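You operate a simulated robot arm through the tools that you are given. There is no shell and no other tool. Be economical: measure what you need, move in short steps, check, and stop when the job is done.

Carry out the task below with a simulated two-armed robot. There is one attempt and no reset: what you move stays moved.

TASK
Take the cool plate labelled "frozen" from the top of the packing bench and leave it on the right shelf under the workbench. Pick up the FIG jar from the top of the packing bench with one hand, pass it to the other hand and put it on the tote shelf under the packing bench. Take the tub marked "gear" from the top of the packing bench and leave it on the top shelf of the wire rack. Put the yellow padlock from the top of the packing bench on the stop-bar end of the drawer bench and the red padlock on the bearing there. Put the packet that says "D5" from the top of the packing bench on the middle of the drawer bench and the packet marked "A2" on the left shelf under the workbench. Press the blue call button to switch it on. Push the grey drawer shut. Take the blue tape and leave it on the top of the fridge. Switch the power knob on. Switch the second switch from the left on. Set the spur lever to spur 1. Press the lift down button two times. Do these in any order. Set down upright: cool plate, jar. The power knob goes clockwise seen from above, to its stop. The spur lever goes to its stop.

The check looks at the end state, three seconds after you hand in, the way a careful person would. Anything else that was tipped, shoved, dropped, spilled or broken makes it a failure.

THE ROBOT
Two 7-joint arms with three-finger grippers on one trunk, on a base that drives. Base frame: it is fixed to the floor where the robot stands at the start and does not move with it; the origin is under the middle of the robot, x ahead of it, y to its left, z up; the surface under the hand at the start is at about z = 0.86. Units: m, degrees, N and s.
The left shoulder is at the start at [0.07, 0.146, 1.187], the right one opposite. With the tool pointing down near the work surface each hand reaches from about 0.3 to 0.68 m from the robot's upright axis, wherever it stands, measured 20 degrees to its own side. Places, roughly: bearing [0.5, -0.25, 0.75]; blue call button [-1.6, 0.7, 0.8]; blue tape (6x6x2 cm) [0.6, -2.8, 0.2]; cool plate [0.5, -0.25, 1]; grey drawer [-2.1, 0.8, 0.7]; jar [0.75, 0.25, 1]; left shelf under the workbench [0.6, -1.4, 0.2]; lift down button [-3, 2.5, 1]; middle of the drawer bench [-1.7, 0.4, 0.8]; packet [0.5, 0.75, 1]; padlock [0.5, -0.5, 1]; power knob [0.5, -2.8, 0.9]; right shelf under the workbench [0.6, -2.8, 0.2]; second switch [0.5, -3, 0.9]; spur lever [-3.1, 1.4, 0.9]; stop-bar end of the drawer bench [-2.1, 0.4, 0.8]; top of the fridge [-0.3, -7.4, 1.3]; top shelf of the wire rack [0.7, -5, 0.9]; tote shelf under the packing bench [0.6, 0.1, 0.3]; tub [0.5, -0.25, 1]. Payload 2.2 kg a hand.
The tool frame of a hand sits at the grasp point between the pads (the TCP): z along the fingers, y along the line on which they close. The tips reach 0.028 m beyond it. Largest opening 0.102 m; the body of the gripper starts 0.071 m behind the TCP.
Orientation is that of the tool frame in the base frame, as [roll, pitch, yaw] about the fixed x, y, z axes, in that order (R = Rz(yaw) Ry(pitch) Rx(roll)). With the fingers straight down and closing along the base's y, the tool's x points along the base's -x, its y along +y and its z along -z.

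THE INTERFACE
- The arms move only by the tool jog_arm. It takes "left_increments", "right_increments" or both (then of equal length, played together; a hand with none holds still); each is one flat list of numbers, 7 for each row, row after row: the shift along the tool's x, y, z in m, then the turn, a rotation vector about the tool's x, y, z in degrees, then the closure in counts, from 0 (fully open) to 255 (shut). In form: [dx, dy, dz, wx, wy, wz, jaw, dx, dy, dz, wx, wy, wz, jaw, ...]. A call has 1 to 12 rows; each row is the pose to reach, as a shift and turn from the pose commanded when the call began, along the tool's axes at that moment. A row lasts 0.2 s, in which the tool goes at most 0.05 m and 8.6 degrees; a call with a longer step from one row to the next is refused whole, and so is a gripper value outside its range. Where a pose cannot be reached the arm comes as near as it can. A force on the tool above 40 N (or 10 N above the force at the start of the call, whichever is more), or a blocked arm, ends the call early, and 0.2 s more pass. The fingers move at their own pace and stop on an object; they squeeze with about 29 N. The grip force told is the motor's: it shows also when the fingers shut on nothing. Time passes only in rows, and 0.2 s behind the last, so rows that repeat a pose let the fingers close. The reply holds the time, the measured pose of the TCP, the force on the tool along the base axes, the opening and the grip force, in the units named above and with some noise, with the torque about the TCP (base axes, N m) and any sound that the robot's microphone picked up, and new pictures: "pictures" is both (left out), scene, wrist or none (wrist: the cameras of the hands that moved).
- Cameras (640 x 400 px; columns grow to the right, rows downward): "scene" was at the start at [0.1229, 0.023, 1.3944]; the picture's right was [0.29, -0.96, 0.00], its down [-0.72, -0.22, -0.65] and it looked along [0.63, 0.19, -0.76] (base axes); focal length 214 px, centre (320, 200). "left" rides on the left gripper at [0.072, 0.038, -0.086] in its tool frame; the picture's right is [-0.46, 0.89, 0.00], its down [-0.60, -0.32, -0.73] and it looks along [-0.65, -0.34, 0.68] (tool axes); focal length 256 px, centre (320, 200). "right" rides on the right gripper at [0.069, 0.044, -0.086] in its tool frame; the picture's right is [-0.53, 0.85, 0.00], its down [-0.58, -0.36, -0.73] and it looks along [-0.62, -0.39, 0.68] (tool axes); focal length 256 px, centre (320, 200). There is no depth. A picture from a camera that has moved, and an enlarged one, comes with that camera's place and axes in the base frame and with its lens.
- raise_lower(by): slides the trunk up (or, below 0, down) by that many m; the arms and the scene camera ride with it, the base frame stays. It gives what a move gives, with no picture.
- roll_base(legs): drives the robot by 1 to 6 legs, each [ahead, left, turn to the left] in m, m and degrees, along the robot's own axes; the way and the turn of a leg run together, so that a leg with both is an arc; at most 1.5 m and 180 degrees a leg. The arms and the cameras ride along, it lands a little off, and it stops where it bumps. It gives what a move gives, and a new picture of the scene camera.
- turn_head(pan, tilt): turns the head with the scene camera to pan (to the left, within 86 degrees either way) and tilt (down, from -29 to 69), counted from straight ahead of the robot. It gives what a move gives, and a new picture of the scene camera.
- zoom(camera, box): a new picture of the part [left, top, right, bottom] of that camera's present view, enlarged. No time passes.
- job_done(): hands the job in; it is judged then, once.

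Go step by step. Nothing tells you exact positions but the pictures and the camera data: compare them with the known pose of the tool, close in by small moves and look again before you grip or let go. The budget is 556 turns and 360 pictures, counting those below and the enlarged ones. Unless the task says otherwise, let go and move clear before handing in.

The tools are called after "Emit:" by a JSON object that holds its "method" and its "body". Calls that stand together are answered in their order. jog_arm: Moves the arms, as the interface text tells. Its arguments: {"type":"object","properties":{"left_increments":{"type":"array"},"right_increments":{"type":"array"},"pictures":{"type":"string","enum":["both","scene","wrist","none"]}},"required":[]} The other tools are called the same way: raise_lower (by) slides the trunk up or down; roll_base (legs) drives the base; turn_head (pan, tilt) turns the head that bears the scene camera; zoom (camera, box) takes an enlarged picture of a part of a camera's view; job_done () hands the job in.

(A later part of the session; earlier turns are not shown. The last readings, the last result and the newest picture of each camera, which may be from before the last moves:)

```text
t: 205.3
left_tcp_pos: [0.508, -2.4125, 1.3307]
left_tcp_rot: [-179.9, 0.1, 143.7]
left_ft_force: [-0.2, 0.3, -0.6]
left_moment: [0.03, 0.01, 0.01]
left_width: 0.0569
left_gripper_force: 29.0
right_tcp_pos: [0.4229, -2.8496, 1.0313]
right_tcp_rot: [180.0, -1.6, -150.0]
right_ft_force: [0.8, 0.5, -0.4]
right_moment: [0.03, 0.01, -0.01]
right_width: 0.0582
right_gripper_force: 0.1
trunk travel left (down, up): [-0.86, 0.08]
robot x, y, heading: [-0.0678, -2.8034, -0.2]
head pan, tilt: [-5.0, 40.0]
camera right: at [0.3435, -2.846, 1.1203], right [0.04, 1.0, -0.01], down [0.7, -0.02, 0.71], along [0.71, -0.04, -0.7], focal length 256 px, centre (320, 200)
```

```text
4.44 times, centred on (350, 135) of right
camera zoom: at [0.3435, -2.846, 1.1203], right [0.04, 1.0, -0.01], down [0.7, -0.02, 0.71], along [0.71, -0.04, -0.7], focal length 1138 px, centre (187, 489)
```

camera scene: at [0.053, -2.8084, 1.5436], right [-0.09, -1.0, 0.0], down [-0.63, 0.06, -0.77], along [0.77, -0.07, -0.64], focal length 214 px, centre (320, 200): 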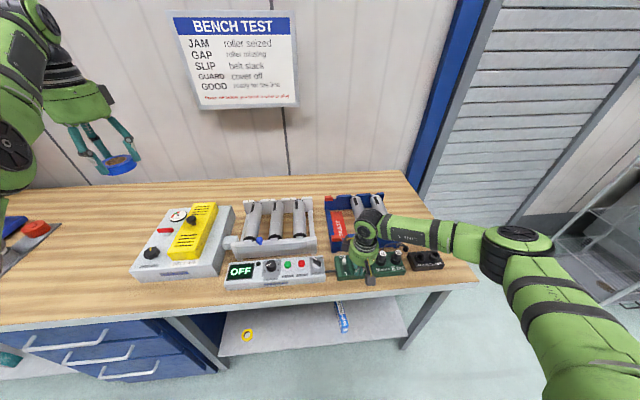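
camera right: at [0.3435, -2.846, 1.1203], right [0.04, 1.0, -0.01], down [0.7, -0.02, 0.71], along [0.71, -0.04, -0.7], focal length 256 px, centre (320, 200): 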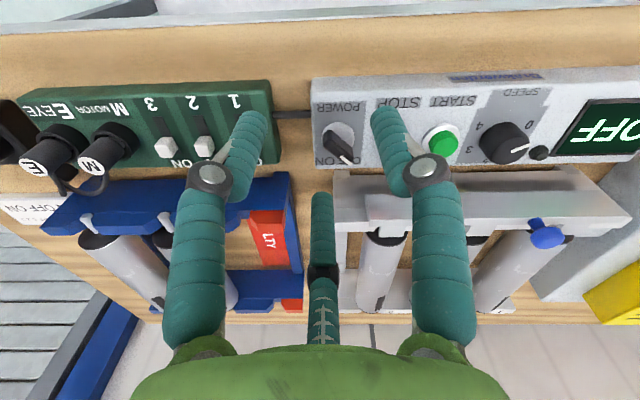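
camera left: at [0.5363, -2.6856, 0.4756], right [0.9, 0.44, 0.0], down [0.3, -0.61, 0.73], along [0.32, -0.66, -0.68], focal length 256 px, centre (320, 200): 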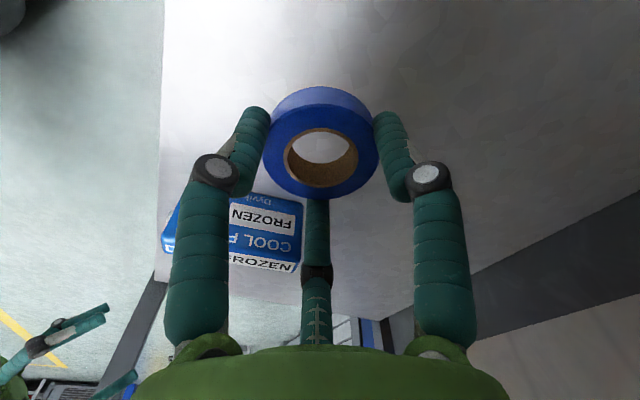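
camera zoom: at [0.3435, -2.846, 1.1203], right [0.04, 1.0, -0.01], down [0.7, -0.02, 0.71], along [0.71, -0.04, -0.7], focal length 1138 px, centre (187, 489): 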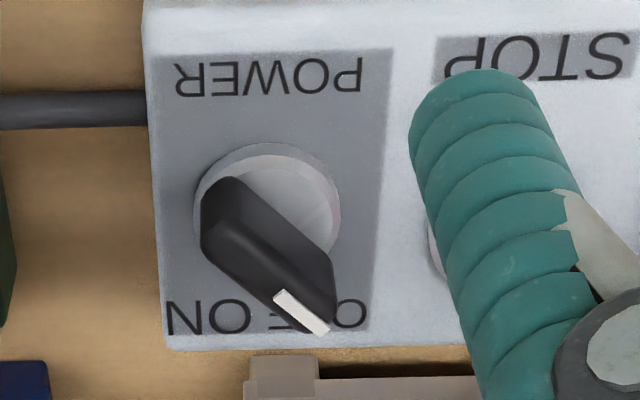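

Knob axis ≈(0.4734, −2.838), bar pointing az≈27° (OFF). Positioning to grip the bar: thumb on one side, pair on the other.

Emit:
{"method": "jog_arm", "body": {"right_increments": [-0.0246, -0.0113, 0.01, 0, -0.8, 0, 155, -0.0493, -0.0227, 0.02, 0, -1.6, 0, 155, -0.0493, -0.0227, 0.045, 0, -1.6, 0, 155, -0.0493, -0.0227, 0.045, 0, -1.6, 0, 155], "pictures": "wrist"}}

Emit:
{"method": "zoom", "body": {"camera": "right", "box": [240, 60, 400, 180]}}

Emit:
{"method": "zoom", "body": {"camera": "scene", "box": [260, 200, 380, 290]}}

```text
t: 206.3
left_tcp_pos: [0.5094, -2.4117, 1.3293]
left_tcp_rot: [-179.8, 0.0, 143.7]
left_ft_force: [0.8, -0.6, -0.5]
left_moment: [-0.02, -0.02, -0.04]
left_width: 0.057
left_gripper_force: 29.3
right_tcp_pos: [0.4767, -2.8469, 0.9866]
right_tcp_rot: [179.9, 0.1, -150.0]
right_ft_force: [0.3, 0.0, -1.1]
right_moment: [0.02, 0.04, -0.03]
right_width: 0.0402
right_gripper_force: 0.1
trunk travel left (down, up): [-0.86, 0.08]
robot x, y, heading: [-0.07, -2.8006, -0.3]
head pan, tilt: [-5.0, 40.0]
camera right: at [0.3948, -2.843, 1.0722], right [0.04, 1.0, 0.0], down [0.68, -0.03, 0.73], along [0.73, -0.03, -0.68], focal length 256 px, centre (320, 200)
```

right: 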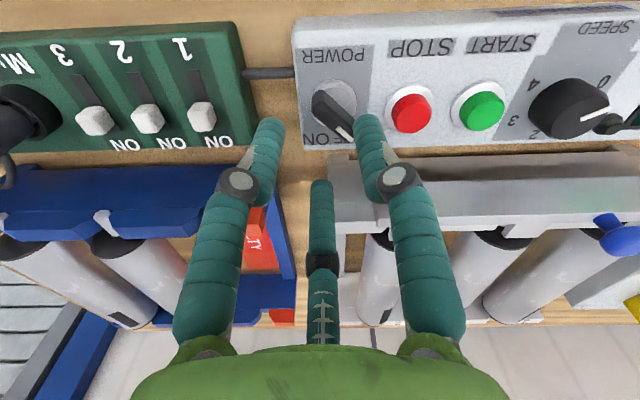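

```text
3.33 times, centred on (320, 120) of right
camera zoom: at [0.3948, -2.843, 1.0722], right [0.04, 1.0, 0.0], down [0.68, -0.03, 0.73], along [0.73, -0.03, -0.68], focal length 853 px, centre (320, 467)
```

zoom: 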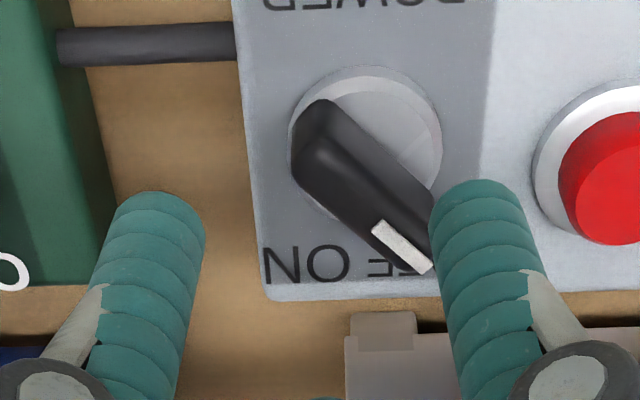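

```text
4.44 times, centred on (320, 245) of scene
camera zoom: at [0.0629, -2.8085, 1.5425], right [-0.09, -1.0, 0.0], down [-0.64, 0.06, -0.77], along [0.76, -0.07, -0.64], focal length 953 px, centre (320, 0)
```

zoom: 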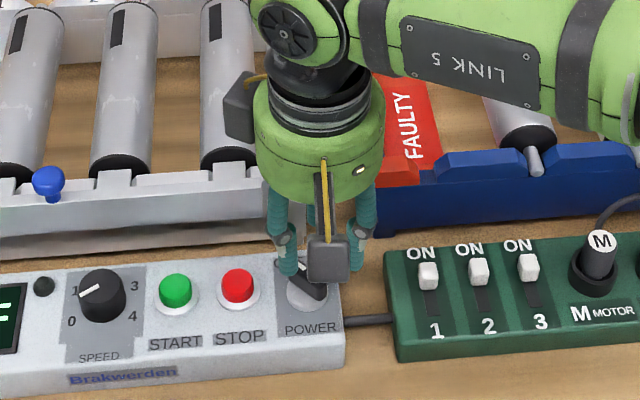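

Emit:
{"method": "jog_arm", "body": {"right_increments": [0, 0, 0.02, 0, 0, 0, 155, 0, 0, 0.035, 0, 0, 0, 155, 0, 0, 0.043, 0, 0, 0, 155, 0, 0, 0.043, 0, 0, 0, 155], "pictures": "wrist"}}

Emit:
{"method": "zoom", "body": {"camera": "right", "box": [240, 60, 400, 200]}}

```text
t: 207.3
left_tcp_pos: [0.5086, -2.4111, 1.3285]
left_tcp_rot: [-179.7, 0.1, 143.7]
left_ft_force: [0.4, 0.1, -1.0]
left_moment: [0.0, -0.02, -0.01]
left_width: 0.0568
left_gripper_force: 29.3
right_tcp_pos: [0.4767, -2.8466, 0.9431]
right_tcp_rot: [-180.0, 0.0, -150.0]
right_ft_force: [1.1, 0.1, 0.5]
right_moment: [0.0, 0.0, 0.01]
right_width: 0.0399
right_gripper_force: 0.0
trunk travel left (down, up): [-0.86, 0.08]
robot x, y, heading: [-0.068, -2.8037, -0.2]
head pan, tilt: [-5.0, 40.0]
camera right: at [0.3952, -2.8426, 1.03], right [0.04, 1.0, 0.0], down [0.68, -0.03, 0.73], along [0.73, -0.03, -0.68], focal length 256 px, centre (320, 200)
```

right: 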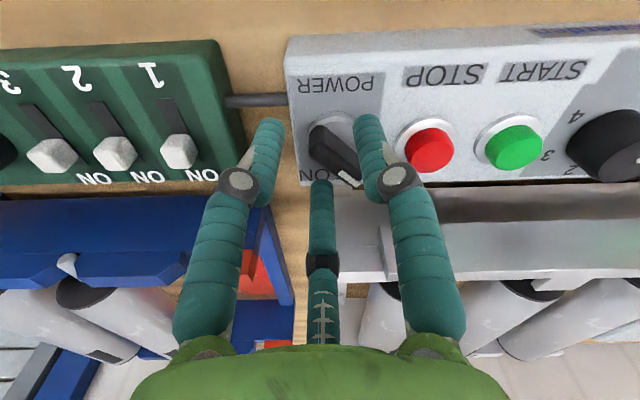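

```text
2.86 times, centred on (320, 130) of right
camera zoom: at [0.3952, -2.8426, 1.03], right [0.04, 1.0, 0.0], down [0.68, -0.03, 0.73], along [0.73, -0.03, -0.68], focal length 731 px, centre (320, 400)
```

zoom: 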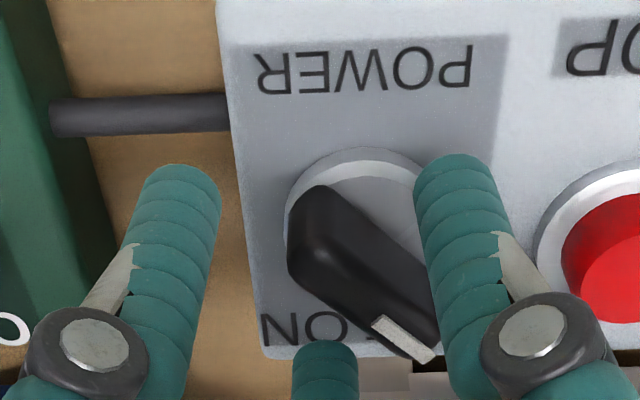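

Fingers straddle the bar. Closing, then turning clockwise in steps.

Emit:
{"method": "jog_arm", "body": {"right_increments": [0, 0, 0, 0, 0, 0, 190, 0, 0, 0, 0, 0, 0, 220, 0, 0, 0, 0, 0, 0, 255, 0, 0, 0, 0, 0, 0, 255], "pictures": "wrist"}}

```text
t: 208.3
left_tcp_pos: [0.5082, -2.4092, 1.3293]
left_tcp_rot: [-179.8, 0.2, 143.6]
left_ft_force: [0.3, 0.3, -0.8]
left_moment: [0.03, 0.04, 0.03]
left_width: 0.0573
left_gripper_force: 28.5
right_tcp_pos: [0.4767, -2.8444, 0.9436]
right_tcp_rot: [179.9, 0.0, -149.9]
right_ft_force: [-3.7, 4.3, -3.4]
right_moment: [0.2, -0.09, 0.09]
right_width: 0.0179
right_gripper_force: 43.5
trunk travel left (down, up): [-0.86, 0.08]
robot x, y, heading: [-0.0746, -2.8027, -0.3]
head pan, tilt: [-5.0, 40.0]
camera right: at [0.3944, -2.8409, 1.0302], right [0.04, 1.0, 0.0], down [0.68, -0.03, 0.73], along [0.73, -0.03, -0.68], focal length 256 px, centre (320, 200)
```

right: 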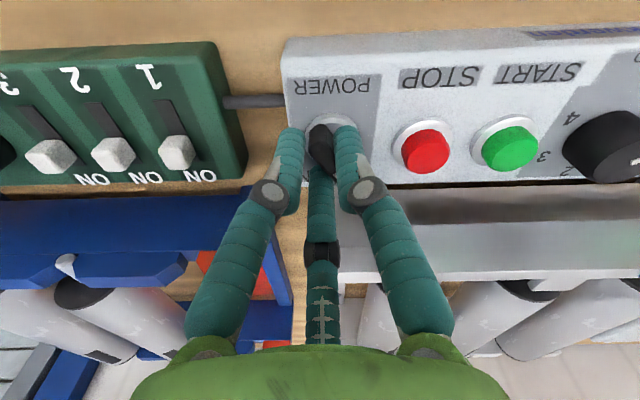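

Emit:
{"method": "jog_arm", "body": {"right_increments": [0.0008, 0.0008, 0, 0, 0, 8, 255, 0.0015, 0.0015, 0, 0, 0, 16, 255, 0.0023, 0.0023, 0, 0, 0, 24, 255, 0.0031, 0.003, 0, 0, 0, 32, 255, 0.0039, 0.0038, 0, 0, 0, 40, 255], "pictures": "wrist"}}

```text
t: 209.5
left_tcp_pos: [0.5094, -2.4067, 1.3264]
left_tcp_rot: [-179.7, 0.2, 143.7]
left_ft_force: [0.0, -0.3, -0.3]
left_moment: [-0.02, 0.02, -0.03]
left_width: 0.057
left_gripper_force: 29.4
right_tcp_pos: [0.472, -2.8409, 0.9441]
right_tcp_rot: [-179.9, -0.1, 170.0]
right_ft_force: [-1.8, 16.5, -9.1]
right_moment: [0.39, -0.36, 0.13]
right_width: 0.0181
right_gripper_force: 43.0
trunk travel left (down, up): [-0.86, 0.08]
robot x, y, heading: [-0.0727, -2.7981, -0.1]
head pan, tilt: [-5.0, 40.0]
camera right: at [0.4121, -2.7852, 1.0302], right [0.67, 0.74, 0.0], down [0.51, -0.46, 0.73], along [0.54, -0.49, -0.68], focal length 256 px, centre (320, 200)
```

right: 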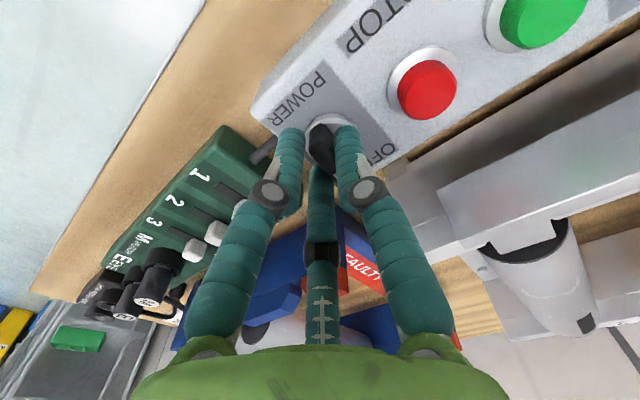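

Emit:
{"method": "jog_arm", "body": {"right_increments": [0.0005, 0.0035, 0, 0, 0, 7, 255, 0.001, 0.0035, 0, 0, 0, 14, 255, 0.0015, 0.0035, 0, 0, 0, 21, 255], "pictures": "none"}}

Emit:
{"method": "jog_arm", "body": {"right_increments": [0.0005, 0, 0, 0, 0, 7, 255, 0.001, 0, 0, 0, 0, 14, 255, 0.001, 0, 0, 0, 0, 21, 255], "pictures": "wrist"}}

```text
t: 210.3
left_tcp_pos: [0.5095, -2.4076, 1.3277]
left_tcp_rot: [-179.7, 0.2, 143.7]
left_ft_force: [0.8, -0.3, -0.8]
left_moment: [0.0, -0.01, -0.02]
left_width: 0.0571
left_gripper_force: 29.2
right_tcp_pos: [0.4725, -2.8398, 0.9428]
right_tcp_rot: [-180.0, -0.1, 148.9]
right_ft_force: [-3.0, 14.3, -7.5]
right_moment: [0.43, 0.19, 0.1]
right_width: 0.0177
right_gripper_force: 43.6
trunk travel left (down, up): [-0.86, 0.08]
robot x, y, heading: [-0.0672, -2.8, -0.3]
head pan, tilt: [-5.0, 40.0]
```

```text
t: 211.1
left_tcp_pos: [0.51, -2.4078, 1.3262]
left_tcp_rot: [-179.7, 0.2, 143.7]
left_ft_force: [-1.0, 0.2, -0.4]
left_moment: [0.04, 0.03, 0.0]
left_width: 0.0569
left_gripper_force: 29.4
right_tcp_pos: [0.4718, -2.8367, 0.9442]
right_tcp_rot: [179.9, 0.0, 128.1]
right_ft_force: [1.3, 17.6, -9.2]
right_moment: [0.61, 0.11, 0.92]
right_width: 0.0187
right_gripper_force: 43.8
trunk travel left (down, up): [-0.86, 0.08]
robot x, y, heading: [-0.0702, -2.7998, -0.1]
head pan, tilt: [-5.0, 40.0]
camera right: at [0.4638, -2.7546, 1.0303], right [0.99, 0.1, 0.0], down [0.07, -0.68, 0.73], along [0.07, -0.73, -0.68], focal length 256 px, centre (320, 200)
```

right: 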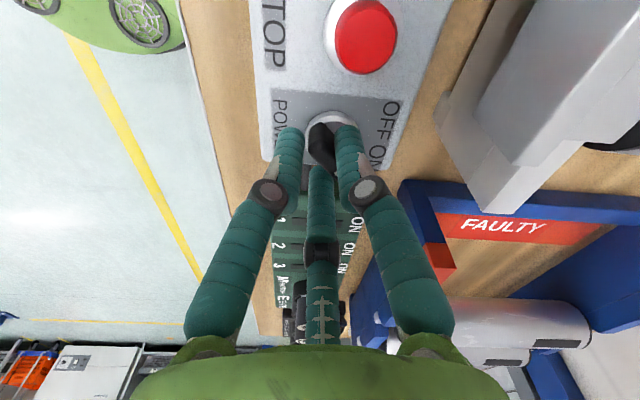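

Torque about z rose to 0.92 N·m: the knob is at its stop. Opening and rising to look.

Emit:
{"method": "jog_arm", "body": {"right_increments": [0, 0, 0, 0, 0, 0, 190, 0, 0, 0, 0, 0, 0, 155, 0, 0, 0, 0, 0, 0, 150, 0, 0, -0.04, 0, 0, -8, 150, 0, 0, -0.08, 0, 0, -16, 150, 0, 0, -0.1, 0, 0, -24, 150], "pictures": "wrist"}}

Emit:
{"method": "zoom", "body": {"camera": "scene", "box": [210, 210, 350, 300]}}

```text
t: 212.5
left_tcp_pos: [0.5081, -2.4107, 1.3295]
left_tcp_rot: [-179.8, 0.0, 143.7]
left_ft_force: [0.9, -0.5, -1.0]
left_moment: [0.0, -0.03, -0.02]
left_width: 0.0569
left_gripper_force: 28.7
right_tcp_pos: [0.4733, -2.8396, 1.0458]
right_tcp_rot: [179.9, -0.1, 152.1]
right_ft_force: [0.6, 0.2, 1.6]
right_moment: [0.01, -0.01, 0.01]
right_width: 0.0421
right_gripper_force: 0.1
trunk travel left (down, up): [-0.86, 0.08]
robot x, y, heading: [-0.0677, -2.7988, -0.8]
head pan, tilt: [-5.0, 40.0]
camera right: at [0.4315, -2.7677, 1.1311], right [0.87, 0.5, 0.0], down [0.34, -0.59, 0.73], along [0.36, -0.63, -0.68], focal length 256 px, centre (320, 200)
```

right: 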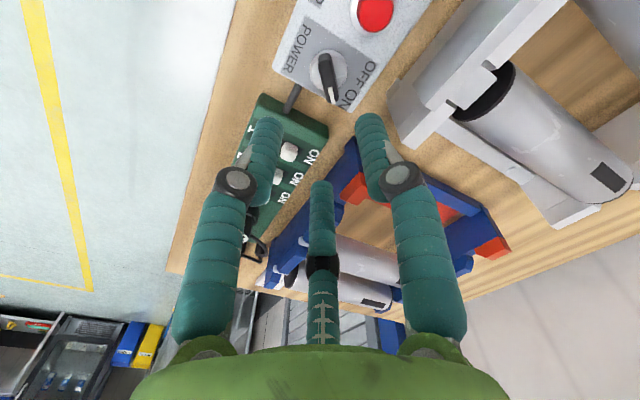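

```text
4.44 times, centred on (280, 255) of scene
camera zoom: at [0.0631, -2.8079, 1.5425], right [-0.09, -1.0, 0.0], down [-0.64, 0.06, -0.77], along [0.76, -0.07, -0.64], focal length 953 px, centre (498, -44)
```

zoom: 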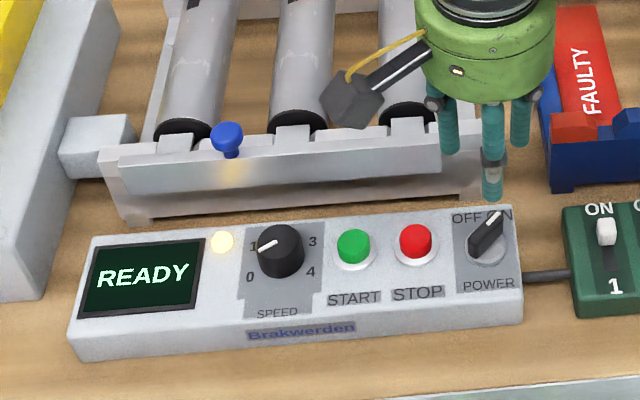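

Display reads READY: knob and switch done. Driving back to the packing bench for the gear tub.

Emit:
{"method": "roll_base", "body": {"legs": [[-0.45, 0, 0.8], [0, 1.4, 0], [0, 1.25, 0]]}}

Emit:
{"method": "jog_arm", "body": {"right_increments": [0, 0, -0.02, 0, 0, -8, 100, 0, 0, -0.04, 0, 0, -16, 50, 0, 0, -0.06, 0, 0, -24, 0, 0, 0, -0.08, 0, 0, -28, 0], "pictures": "none"}}

Emit:
{"method": "turn_head", "body": {"pan": 0, "tilt": 45}}

```text
t: 227.9
left_tcp_pos: [0.0843, 0.2771, 1.3301]
left_tcp_rot: [-179.9, 0.1, 142.9]
left_ft_force: [0.5, -0.7, -0.4]
left_moment: [0.02, -0.01, 0.03]
left_width: 0.0569
left_gripper_force: 28.8
right_tcp_pos: [0.0415, -0.1507, 1.0438]
right_tcp_rot: [180.0, -0.2, 151.1]
right_ft_force: [0.4, 0.3, -0.5]
right_moment: [0.01, -0.02, 0.0]
right_width: 0.0418
right_gripper_force: 0.0
trunk travel left (down, up): [-0.86, 0.08]
robot x, y, heading: [-0.5, -0.1051, -1.1]
head pan, tilt: [-5.0, 40.0]
camera scene: at [-0.3666, -0.1143, 1.5425], right [-0.11, -0.99, 0.0], down [-0.64, 0.07, -0.77], along [0.76, -0.08, -0.64], focal length 214 px, centre (320, 200)
```

scene: 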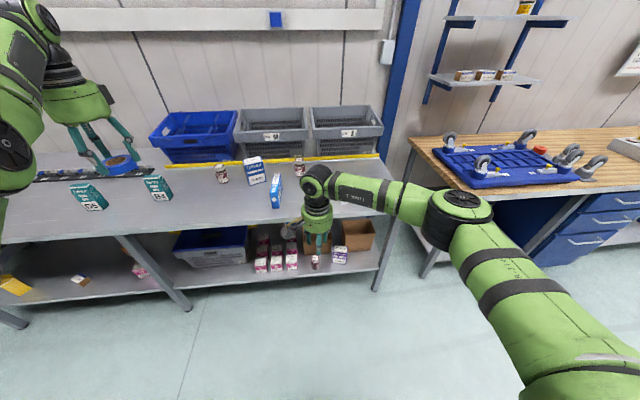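

```text
t: 228.9
left_tcp_pos: [0.0842, 0.2785, 1.3291]
left_tcp_rot: [-179.8, 0.1, 142.9]
left_ft_force: [-0.2, 0.0, -0.6]
left_moment: [0.01, 0.0, -0.04]
left_width: 0.0571
left_gripper_force: 28.5
right_tcp_pos: [0.0417, -0.1507, 1.1261]
right_tcp_rot: [-180.0, 0.0, 179.2]
right_ft_force: [0.0, 1.0, -0.9]
right_moment: [0.02, 0.03, 0.02]
right_width: 0.1019
right_gripper_force: 0.0
trunk travel left (down, up): [-0.86, 0.08]
robot x, y, heading: [-0.4984, -0.1085, -0.9]
head pan, tilt: [-5.0, 40.0]
```

```text
t: 229.6
left_tcp_pos: [0.0847, 0.2771, 1.3296]
left_tcp_rot: [-179.8, 0.0, 142.9]
left_ft_force: [0.6, -0.3, 0.2]
left_moment: [0.02, -0.04, 0.01]
left_width: 0.0571
left_gripper_force: 28.0
right_tcp_pos: [0.0404, -0.1514, 1.1251]
right_tcp_rot: [179.9, 0.0, 179.2]
right_ft_force: [-0.5, 0.8, 0.0]
right_moment: [0.02, 0.02, 0.0]
right_width: 0.1021
right_gripper_force: 0.1
trunk travel left (down, up): [-0.86, 0.08]
robot x, y, heading: [-0.5019, -0.107, -0.9]
head pan, tilt: [0.0, 45.0]
camera scene: at [-0.37, -0.1058, 1.5353], right [-0.02, -1.0, 0.0], down [-0.71, 0.01, -0.71], along [0.71, -0.01, -0.71], focal length 214 px, centre (320, 200)
```

scene: 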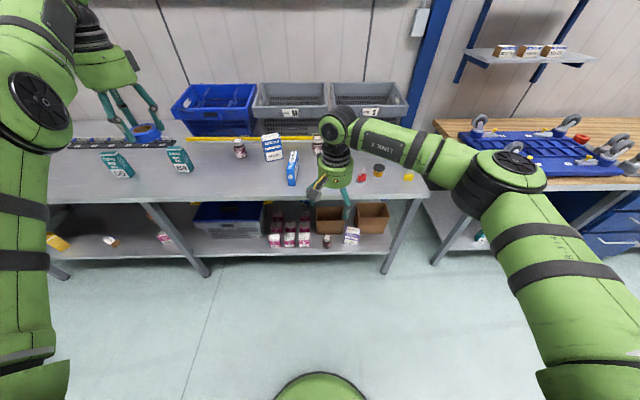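

Emit:
{"method": "roll_base", "body": {"legs": [[0.47, -0.03, 0.9]]}}

Emit:
{"method": "zoom", "body": {"camera": "right", "box": [0, 0, 640, 400]}}

```text
t: 232.4
left_tcp_pos: [0.5431, 0.248, 1.3298]
left_tcp_rot: [-180.0, 0.2, 143.6]
left_ft_force: [-0.4, 0.3, 0.1]
left_moment: [-0.03, -0.02, 0.01]
left_width: 0.0573
left_gripper_force: 29.4
right_tcp_pos: [0.5051, -0.1788, 1.1269]
right_tcp_rot: [180.0, 0.1, 179.9]
right_ft_force: [-0.7, 0.1, 0.9]
right_moment: [0.01, 0.0, 0.01]
right_width: 0.102
right_gripper_force: 0.0
trunk travel left (down, up): [-0.86, 0.08]
robot x, y, heading: [-0.0326, -0.138, -0.3]
head pan, tilt: [0.0, 45.0]
camera scene: at [0.0935, -0.1398, 1.5355], right [-0.01, -1.0, 0.0], down [-0.71, 0.0, -0.71], along [0.71, -0.01, -0.71], focal length 214 px, centre (320, 200)
```

scene: 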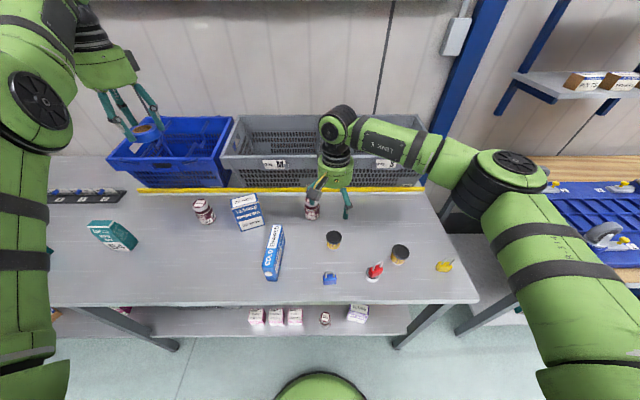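

```text
1.00 times, centred on (320, 200) of right (not enlarged: the box is as wide or as high as the picture)
camera zoom: at [0.4367, -0.135, 1.2123], right [0.54, 0.84, 0.0], down [0.58, -0.37, 0.73], along [0.62, -0.39, -0.68], focal length 256 px, centre (320, 200)
```

zoom: 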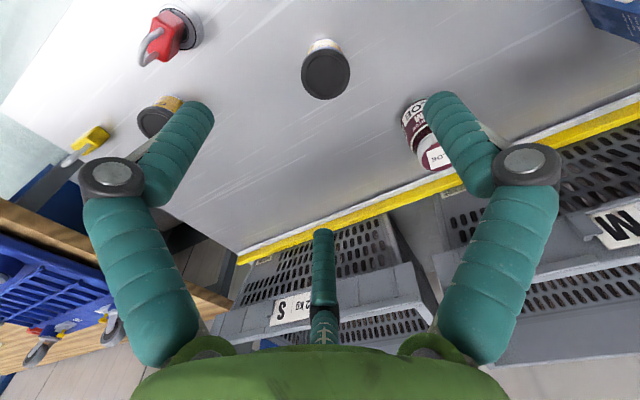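

GEAR tub at ≈(0.540, −0.191). Moving over and checking halfway.

Emit:
{"method": "jog_arm", "body": {"right_increments": [-0.018, -0.006, 0.03, 0, 0, 0, 0, -0.035, -0.0126, 0.07, 0, 0, 0, 0, -0.035, -0.0126, 0.11, 0, 0, 0, 0, -0.035, -0.0126, 0.14, 0, 0, 0, 0, -0.035, -0.0126, 0.14, 0, 0, 0, 0], "pictures": "wrist"}}

```text
t: 233.6
left_tcp_pos: [0.5456, 0.2491, 1.3296]
left_tcp_rot: [-179.8, 0.1, 143.6]
left_ft_force: [-0.4, 0.1, 1.0]
left_moment: [0.0, -0.01, -0.01]
left_width: 0.057
left_gripper_force: 29.3
right_tcp_pos: [0.5433, -0.1924, 0.9839]
right_tcp_rot: [179.9, 0.0, 179.9]
right_ft_force: [-1.3, -0.4, -0.2]
right_moment: [-0.01, 0.02, 0.03]
right_width: 0.1017
right_gripper_force: 0.0
trunk travel left (down, up): [-0.86, 0.08]
robot x, y, heading: [-0.0346, -0.144, -0.2]
head pan, tilt: [0.0, 45.0]
camera right: at [0.4725, -0.1487, 1.0706], right [0.54, 0.84, 0.0], down [0.58, -0.37, 0.73], along [0.62, -0.39, -0.68], focal length 256 px, centre (320, 200)
```

right: 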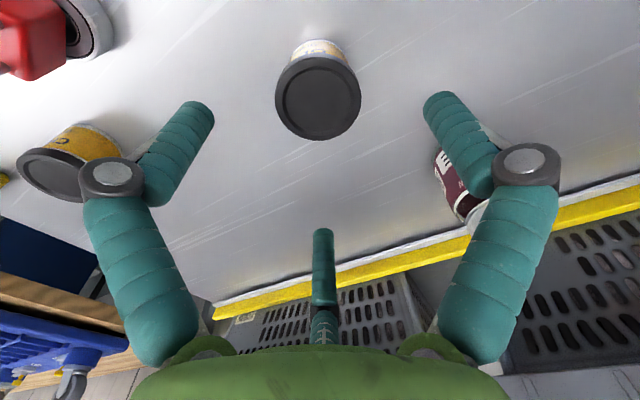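

Emit:
{"method": "jog_arm", "body": {"right_increments": [0.005, 0.0015, 0.03, 0, 0, 0, 0, 0.005, 0.0015, 0.06, 0, 0, 0, 0, 0.005, 0.0015, 0.083, 0, 0, 0, 0, 0.005, 0.0015, 0.083, 0, 0, 0, 80, 0.005, 0.0015, 0.083, 0, 0, 0, 255, 0.005, 0.0015, 0.083, 0, 0, 0, 255, 0.005, 0.0015, 0.083, 0, 0, 0, 255, 0.005, 0.0015, 0.04, 0, 0, 0, 255, 0.005, 0.0015, 0.0, 0, 0, 0, 255, 0.005, 0.0015, -0.04, 0, 0, 0, 255, 0.005, 0.0015, -0.08, 0, 0, 0, 255, 0.005, 0.0015, -0.12, 0, 0, 0, 255], "pictures": "wrist"}}

```text
t: 236.2
left_tcp_pos: [0.5448, 0.2489, 1.3297]
left_tcp_rot: [-179.9, 0.1, 143.6]
left_ft_force: [0.7, -0.4, -1.0]
left_moment: [-0.02, -0.02, 0.0]
left_width: 0.0569
left_gripper_force: 28.7
right_tcp_pos: [0.535, -0.1914, 1.1061]
right_tcp_rot: [179.9, 0.0, 179.9]
right_ft_force: [0.0, -0.6, -1.2]
right_moment: [0.0, -0.02, 0.01]
right_width: 0.0555
right_gripper_force: 28.9
trunk travel left (down, up): [-0.86, 0.08]
robot x, y, heading: [-0.0392, -0.1375, -0.5]
head pan, tilt: [0.0, 45.0]
camera right: at [0.4662, -0.1468, 1.1918], right [0.54, 0.84, 0.0], down [0.58, -0.37, 0.73], along [0.62, -0.39, -0.68], focal length 256 px, centre (320, 200)
```

right: 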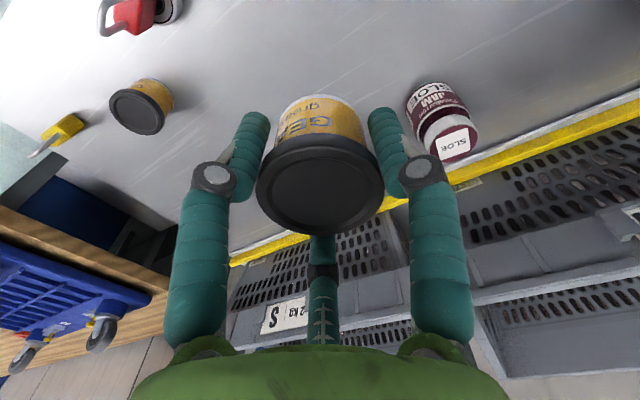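

Tub held. Driving to the wire rack.

Emit:
{"method": "roll_base", "body": {"legs": [[-0.5, 0, 0.5], [0, -1.5, 0], [0, -1.5, 0], [0, -1.0, 0]]}}

```text
t: 257.9
left_tcp_pos: [0.0793, -3.7335, 1.3297]
left_tcp_rot: [-179.7, 0.0, 144.2]
left_ft_force: [-1.0, 0.9, -0.7]
left_moment: [0.0, -0.02, -0.01]
left_width: 0.0572
left_gripper_force: 28.9
right_tcp_pos: [0.0733, -4.1749, 1.1053]
right_tcp_rot: [-180.0, 0.0, -179.5]
right_ft_force: [-0.2, -0.1, -0.2]
right_moment: [0.02, 0.01, 0.02]
right_width: 0.0554
right_gripper_force: 29.0
trunk travel left (down, up): [-0.86, 0.08]
robot x, y, heading: [-0.497, -4.1262, 0.1]
head pan, tilt: [0.0, 45.0]
camera scene: at [-0.3666, -4.1264, 1.5352], right [0.0, -1.0, 0.0], down [-0.71, 0.0, -0.71], along [0.71, 0.0, -0.71], focal length 214 px, centre (320, 200)
```

scene: 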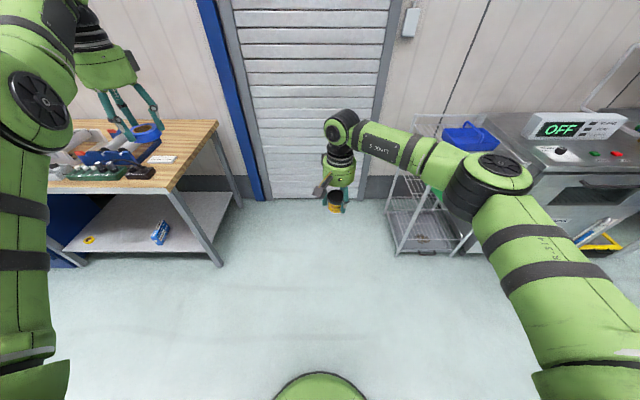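

Emit:
{"method": "roll_base", "body": {"legs": [[0, -0.75, 0]]}}

Emit:
{"method": "turn_head", "body": {"pan": -8, "tilt": 35}}

```text
t: 262.1
left_tcp_pos: [0.0812, -4.5062, 1.3277]
left_tcp_rot: [-179.7, 0.1, 143.5]
left_ft_force: [0.2, -0.2, -1.4]
left_moment: [-0.03, -0.01, 0.02]
left_width: 0.057
left_gripper_force: 29.0
right_tcp_pos: [0.0715, -4.9445, 1.1037]
right_tcp_rot: [179.9, 0.1, 179.8]
right_ft_force: [-0.3, 0.5, -2.0]
right_moment: [-0.03, 0.0, 0.0]
right_width: 0.0554
right_gripper_force: 29.0
trunk travel left (down, up): [-0.86, 0.08]
robot x, y, heading: [-0.4968, -4.8946, -0.5]
head pan, tilt: [0.0, 45.0]
camera scene: at [-0.3689, -4.8928, 1.5352], right [-0.01, -1.0, 0.0], down [-0.71, 0.01, -0.71], along [0.71, -0.01, -0.71], focal length 214 px, centre (320, 200)
```

scene: 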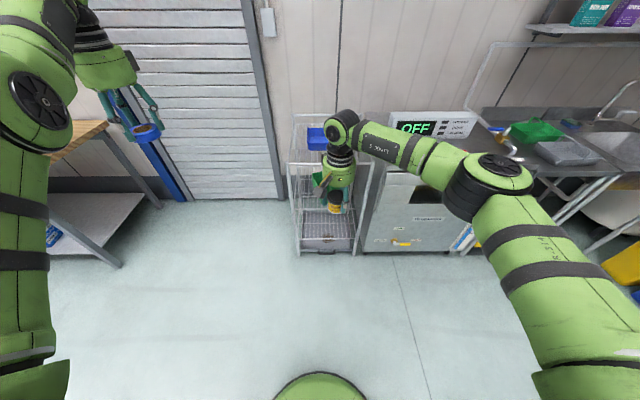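

```text
t: 262.8
left_tcp_pos: [0.0815, -4.5068, 1.3286]
left_tcp_rot: [-179.7, 0.1, 143.5]
left_ft_force: [0.1, 0.7, 0.1]
left_moment: [-0.01, -0.02, 0.04]
left_width: 0.0572
left_gripper_force: 28.6
right_tcp_pos: [0.0704, -4.9472, 1.1047]
right_tcp_rot: [180.0, -0.1, 179.8]
right_ft_force: [-0.6, -0.9, -2.2]
right_moment: [0.02, -0.02, -0.02]
right_width: 0.0553
right_gripper_force: 28.9
trunk travel left (down, up): [-0.86, 0.08]
robot x, y, heading: [-0.4974, -4.8951, -0.6]
head pan, tilt: [-8.0, 35.0]
camera scene: at [-0.3632, -4.9067, 1.55], right [-0.15, -0.99, 0.0], down [-0.57, 0.08, -0.82], along [0.81, -0.12, -0.57], focal length 214 px, centre (320, 200)
```

scene: 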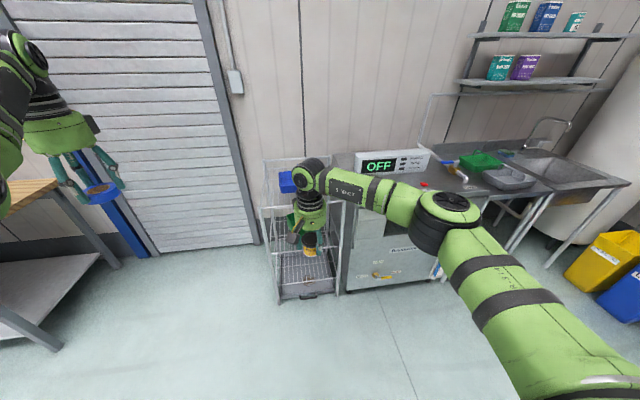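

Emit:
{"method": "jog_arm", "body": {"right_increments": [0.01, -0.045, -0.02, 0, 0, 0, 255, 0.02, -0.09, -0.04, 0, 0, 0, 255, 0.03, -0.135, -0.06, 0, 0, 0, 255, 0.04, -0.18, -0.08, 0, 0, 0, 255, 0.05, -0.22, -0.1, 0, 0, 0, 255], "pictures": "scene"}}

Emit:
{"method": "zoom", "body": {"camera": "scene", "box": [240, 130, 360, 310]}}

```text
refused: row 1 steps farther than a row can; nothing moved
```

```text
2.22 times, centred on (300, 220) of scene
camera zoom: at [-0.3632, -4.9067, 1.55], right [-0.15, -0.99, 0.0], down [-0.57, 0.08, -0.82], along [0.81, -0.12, -0.57], focal length 477 px, centre (364, 156)
```

zoom: 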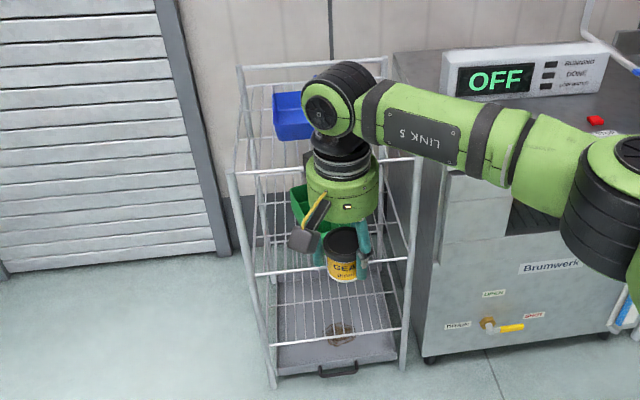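

Rack top shelf: front x≈0.54, y −4.73…−5.18. I'll aim for ≈(0.66, −5.03), front right, clear of the blue bin.

Emit:
{"method": "jog_arm", "body": {"right_increments": [0, -0.04, 0, 0, 0, 0, 255, 0, -0.08, 0, 0, 0, 0, 255], "pictures": "none"}}

Emit:
{"method": "roll_base", "body": {"legs": [[0.5, 0, 0.5]]}}

Emit:
{"method": "zoom", "body": {"camera": "right", "box": [0, 0, 640, 400]}}

```text
t: 263.4
left_tcp_pos: [0.0819, -4.5092, 1.3301]
left_tcp_rot: [-180.0, 0.0, 143.5]
left_ft_force: [-0.3, 0.2, 0.4]
left_moment: [0.04, -0.05, 0.03]
left_width: 0.0573
left_gripper_force: 29.2
right_tcp_pos: [0.0712, -5.0315, 1.1033]
right_tcp_rot: [179.9, 0.0, 179.8]
right_ft_force: [0.0, -0.6, -1.6]
right_moment: [0.03, 0.0, 0.0]
right_width: 0.0553
right_gripper_force: 28.9
trunk travel left (down, up): [-0.86, 0.08]
robot x, y, heading: [-0.4999, -4.8944, -0.2]
head pan, tilt: [-8.0, 35.0]
```

```text
t: 266.3
left_tcp_pos: [0.5773, -4.5067, 1.3295]
left_tcp_rot: [-180.0, 0.2, 143.9]
left_ft_force: [-0.1, 0.4, -1.2]
left_moment: [0.01, 0.0, -0.01]
left_width: 0.0571
left_gripper_force: 29.4
right_tcp_pos: [0.5694, -5.0274, 1.1039]
right_tcp_rot: [-180.0, 0.1, -180.0]
right_ft_force: [-0.1, -0.1, -1.7]
right_moment: [-0.03, -0.03, -0.02]
right_width: 0.0554
right_gripper_force: 28.9
trunk travel left (down, up): [-0.86, 0.08]
robot x, y, heading: [0.0015, -4.8969, 0.1]
head pan, tilt: [-8.0, 35.0]
camera scene: at [0.1345, -4.9091, 1.5503], right [-0.14, -0.99, 0.0], down [-0.57, 0.08, -0.82], along [0.81, -0.12, -0.57], focal length 214 px, centre (320, 200)
```

scene: 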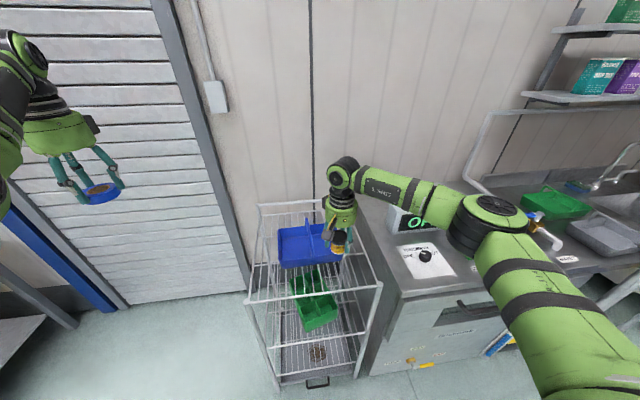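

```text
1.00 times, centred on (320, 200) of right (not enlarged: the box is as wide or as high as the picture)
camera zoom: at [0.4999, -4.9835, 1.1904], right [0.53, 0.85, 0.0], down [0.58, -0.36, 0.73], along [0.62, -0.39, -0.68], focal length 256 px, centre (320, 200)
```

zoom: 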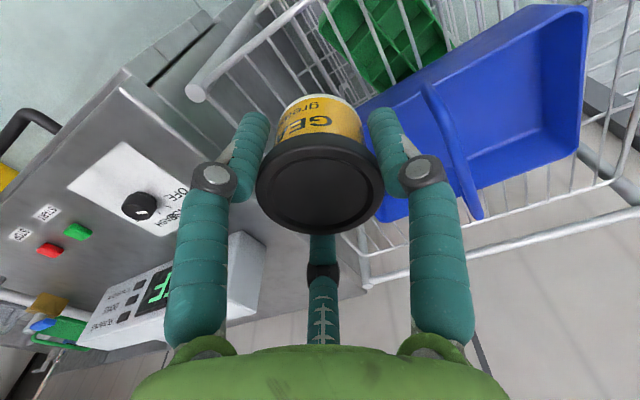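

Emit:
{"method": "zoom", "body": {"camera": "scene", "box": [230, 180, 400, 390]}}

Emit:
{"method": "zoom", "body": {"camera": "left", "box": [0, 0, 640, 400]}}

```text
1.90 times, centred on (315, 285) of scene
camera zoom: at [0.1345, -4.9091, 1.5503], right [-0.14, -0.99, 0.0], down [-0.57, 0.08, -0.82], along [0.81, -0.12, -0.57], focal length 408 px, centre (330, 38)
```

zoom: 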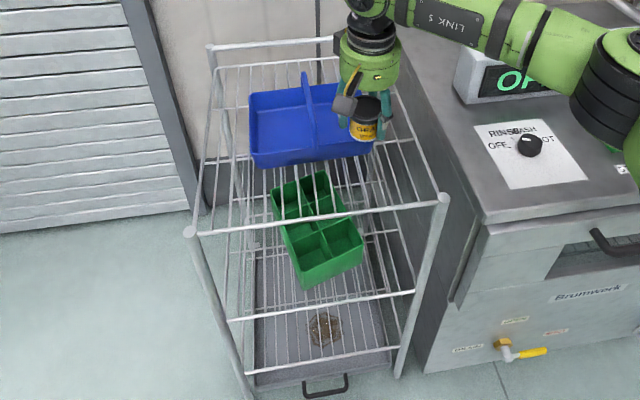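

```text
1.00 times, centred on (320, 200) of left (not enlarged: the box is as wide or as high as the picture)
camera zoom: at [0.5416, -4.4331, 1.416], right [0.9, 0.44, 0.0], down [0.3, -0.61, 0.73], along [0.32, -0.66, -0.68], focal length 256 px, centre (320, 200)
```

zoom: 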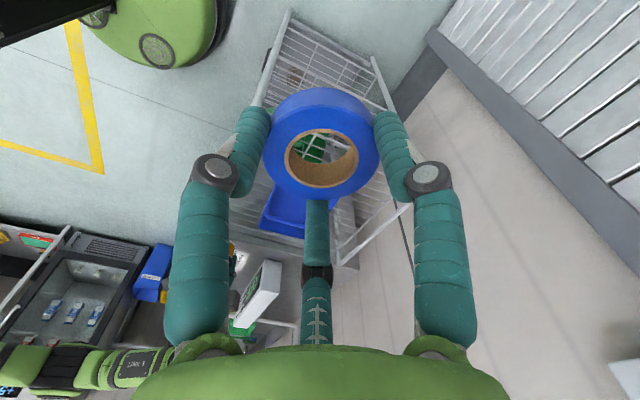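

Emit:
{"method": "zoom", "body": {"camera": "scene", "box": [240, 230, 390, 320]}}

```text
4.27 times, centred on (315, 275) of scene
camera zoom: at [0.1345, -4.9091, 1.5503], right [-0.14, -0.99, 0.0], down [-0.57, 0.08, -0.82], along [0.81, -0.12, -0.57], focal length 915 px, centre (341, -120)
```

zoom: 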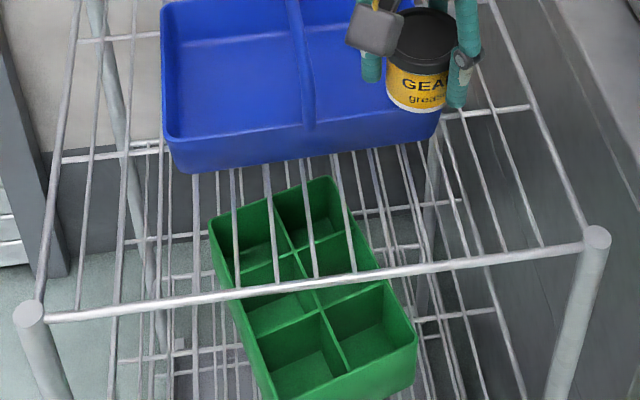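

The front strip of the top shelf has wires ~0.031 m apart; I'll set the tub at ≈(0.58, −4.964), centred between two wires, in front of the bin.

Emit:
{"method": "jog_arm", "body": {"right_increments": [-0.0053, 0.0315, 0.0, 0, 0, 0, 255, -0.0106, 0.063, 0.02, 0, 0, 0, 255, -0.0106, 0.063, 0.06, 0, 0, 0, 255, -0.0106, 0.063, 0.1, 0, 0, 0, 255, -0.0106, 0.063, 0.13, 0, 0, 0, 255, -0.0106, 0.063, 0.13, 0, 0, 0, 255], "pictures": "both"}}

Emit:
{"method": "zoom", "body": {"camera": "scene", "box": [250, 220, 370, 310]}}

```text
t: 267.7
left_tcp_pos: [0.5779, -4.5075, 1.3301]
left_tcp_rot: [-179.8, 0.1, 143.8]
left_ft_force: [0.5, -0.8, -0.2]
left_moment: [0.02, -0.01, 0.01]
left_width: 0.0571
left_gripper_force: 29.2
right_tcp_pos: [0.5808, -4.9641, 0.9736]
right_tcp_rot: [-180.0, 0.0, -179.8]
right_ft_force: [0.2, 0.2, -1.9]
right_moment: [0.02, -0.04, 0.03]
right_width: 0.0554
right_gripper_force: 29.0
trunk travel left (down, up): [-0.86, 0.08]
robot x, y, heading: [-0.0021, -4.8984, -0.3]
head pan, tilt: [-8.0, 35.0]
camera scene: at [0.1368, -4.9095, 1.55], right [-0.14, -0.99, 0.0], down [-0.57, 0.08, -0.82], along [0.81, -0.12, -0.57], focal length 214 px, centre (320, 200)
camera right: at [0.5114, -4.9207, 1.0597], right [0.53, 0.85, 0.0], down [0.58, -0.36, 0.73], along [0.62, -0.39, -0.68], focal length 256 px, centre (320, 200)
```

scene: 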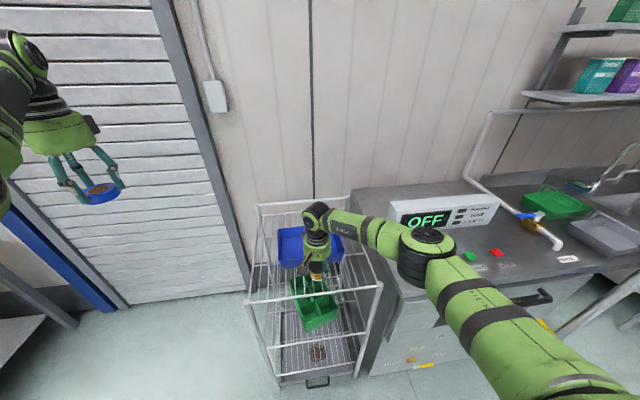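
right: 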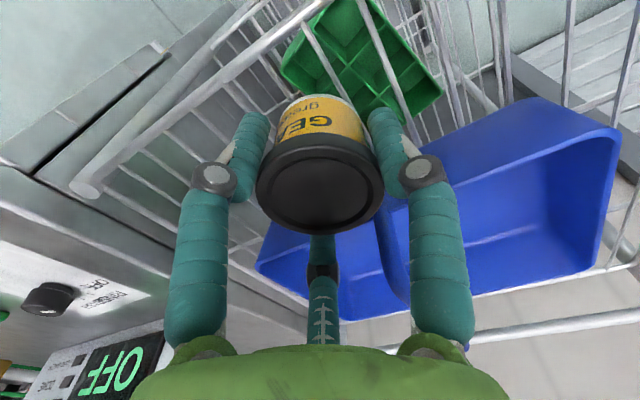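

```text
4.44 times, centred on (310, 265) of scene
camera zoom: at [0.1368, -4.9095, 1.55], right [-0.14, -0.99, 0.0], down [-0.57, 0.08, -0.82], along [0.81, -0.12, -0.57], focal length 953 px, centre (364, -89)
```

zoom: 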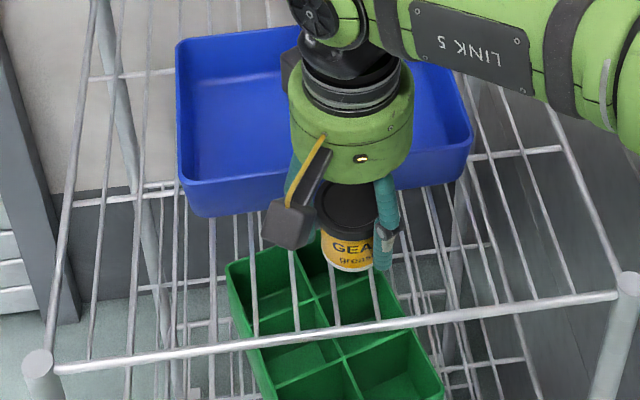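

Emit:
{"method": "jog_arm", "body": {"right_increments": [0, 0, 0.012, 0, 0, 0, 255, 0, 0, 0.02, 0, 0, 0, 255, 0, 0, 0.024, 0, 0, 0, 255], "pictures": "none"}}

```text
t: 268.5
left_tcp_pos: [0.5792, -4.5065, 1.3304]
left_tcp_rot: [-179.8, 0.1, 143.9]
left_ft_force: [-0.8, 0.1, -0.4]
left_moment: [0.01, -0.01, -0.01]
left_width: 0.0572
left_gripper_force: 29.0
right_tcp_pos: [0.5815, -4.9647, 0.9493]
right_tcp_rot: [180.0, 0.0, -179.8]
right_ft_force: [0.2, -0.5, -1.5]
right_moment: [0.03, 0.02, -0.01]
right_width: 0.0552
right_gripper_force: 28.6
trunk travel left (down, up): [-0.86, 0.08]
robot x, y, heading: [0.0025, -4.8989, -0.1]
head pan, tilt: [-8.0, 35.0]
```

Emit:
{"method": "jog_arm", "body": {"right_increments": [0, 0, 0.004, 0, 0, 0, 255, 0, 0, 0.008, 0, 0, 0, 255, 0, 0, 0.012, 0, 0, 0, 255], "pictures": "none"}}

```text
t: 269.3
left_tcp_pos: [0.5752, -4.5062, 1.3314]
left_tcp_rot: [-179.9, 0.2, 144.0]
left_ft_force: [0.1, -0.1, -0.1]
left_moment: [-0.02, 0.01, 0.02]
left_width: 0.0569
left_gripper_force: 28.8
right_tcp_pos: [0.5821, -4.9643, 0.9411]
right_tcp_rot: [179.9, 0.4, -179.9]
right_ft_force: [1.5, -1.6, 21.3]
right_moment: [0.03, 0.16, 0.0]
right_width: 0.0557
right_gripper_force: 28.9
trunk travel left (down, up): [-0.86, 0.08]
robot x, y, heading: [0.0022, -4.896, -0.1]
head pan, tilt: [-8.0, 35.0]
```

Contact, level. Releasing with a small opening and rising.

Emit:
{"method": "jog_arm", "body": {"right_increments": [0, 0, -0.004, 0, 0, 0, 255, 0, 0, -0.005, 0, 0, 0, 108, 0, 0, -0.005, 0, 0, 0, 98, 0, 0, -0.005, 0, 0, 0, 85, 0, 0, -0.005, 0, 0, 0, 85, 0, 0, -0.03, 0, 0, 0, 85, 0, 0, -0.07, 0, 0, 0, 85, 0, 0, -0.11, 0, 0, 0, 85], "pictures": "both"}}

Emit:
{"method": "zoom", "body": {"camera": "scene", "box": [250, 220, 370, 310]}}

```text
t: 271.1
left_tcp_pos: [0.5774, -4.5056, 1.3293]
left_tcp_rot: [-179.8, 0.2, 143.7]
left_ft_force: [-1.3, -0.5, -0.6]
left_moment: [0.01, -0.01, -0.01]
left_width: 0.0569
left_gripper_force: 28.8
right_tcp_pos: [0.5791, -4.9646, 1.0474]
right_tcp_rot: [179.9, 0.0, -179.8]
right_ft_force: [0.0, 0.0, 0.1]
right_moment: [-0.03, 0.0, -0.04]
right_width: 0.068
right_gripper_force: 0.0
trunk travel left (down, up): [-0.86, 0.08]
robot x, y, heading: [-0.0026, -4.9005, -0.1]
head pan, tilt: [-8.0, 35.0]
camera scene: at [0.1358, -4.9088, 1.5501], right [-0.14, -0.99, 0.0], down [-0.57, 0.08, -0.82], along [0.81, -0.12, -0.57], focal length 214 px, centre (320, 200)
camera right: at [0.5107, -4.9209, 1.1351], right [0.53, 0.85, 0.0], down [0.58, -0.36, 0.73], along [0.62, -0.39, -0.68], focal length 256 px, centre (320, 200)
```

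scene: 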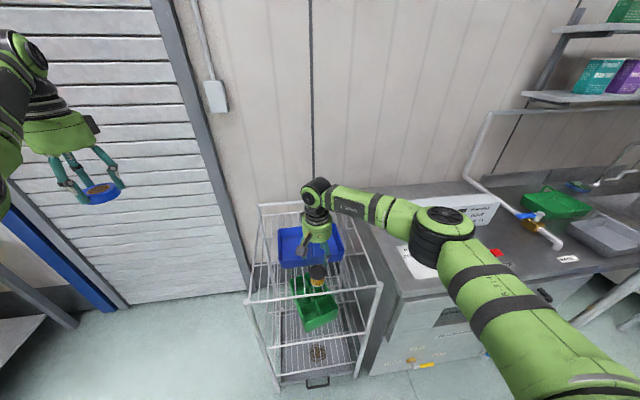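
right: 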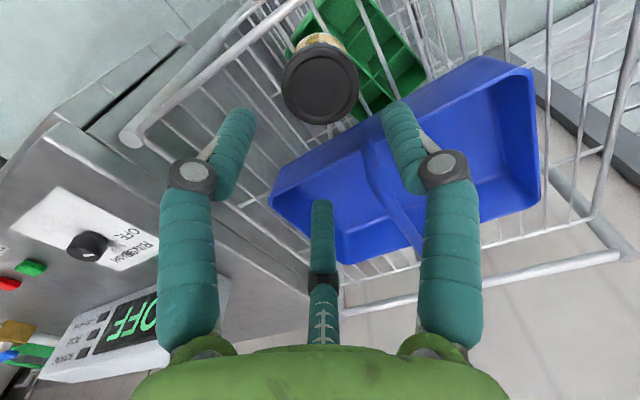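

```text
4.44 times, centred on (310, 265) of scene
camera zoom: at [0.1358, -4.9088, 1.5501], right [-0.14, -0.99, 0.0], down [-0.57, 0.08, -0.82], along [0.81, -0.12, -0.57], focal length 953 px, centre (364, -89)
```

zoom: 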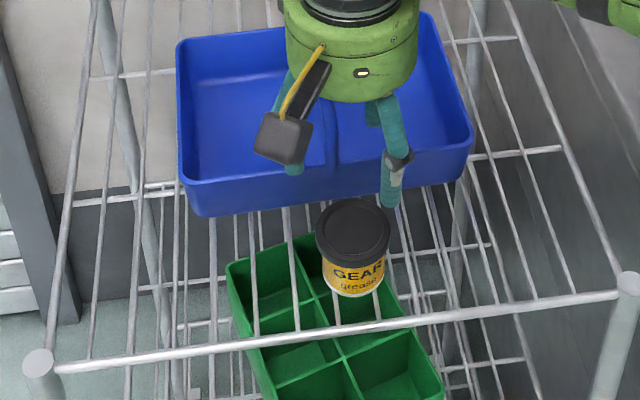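

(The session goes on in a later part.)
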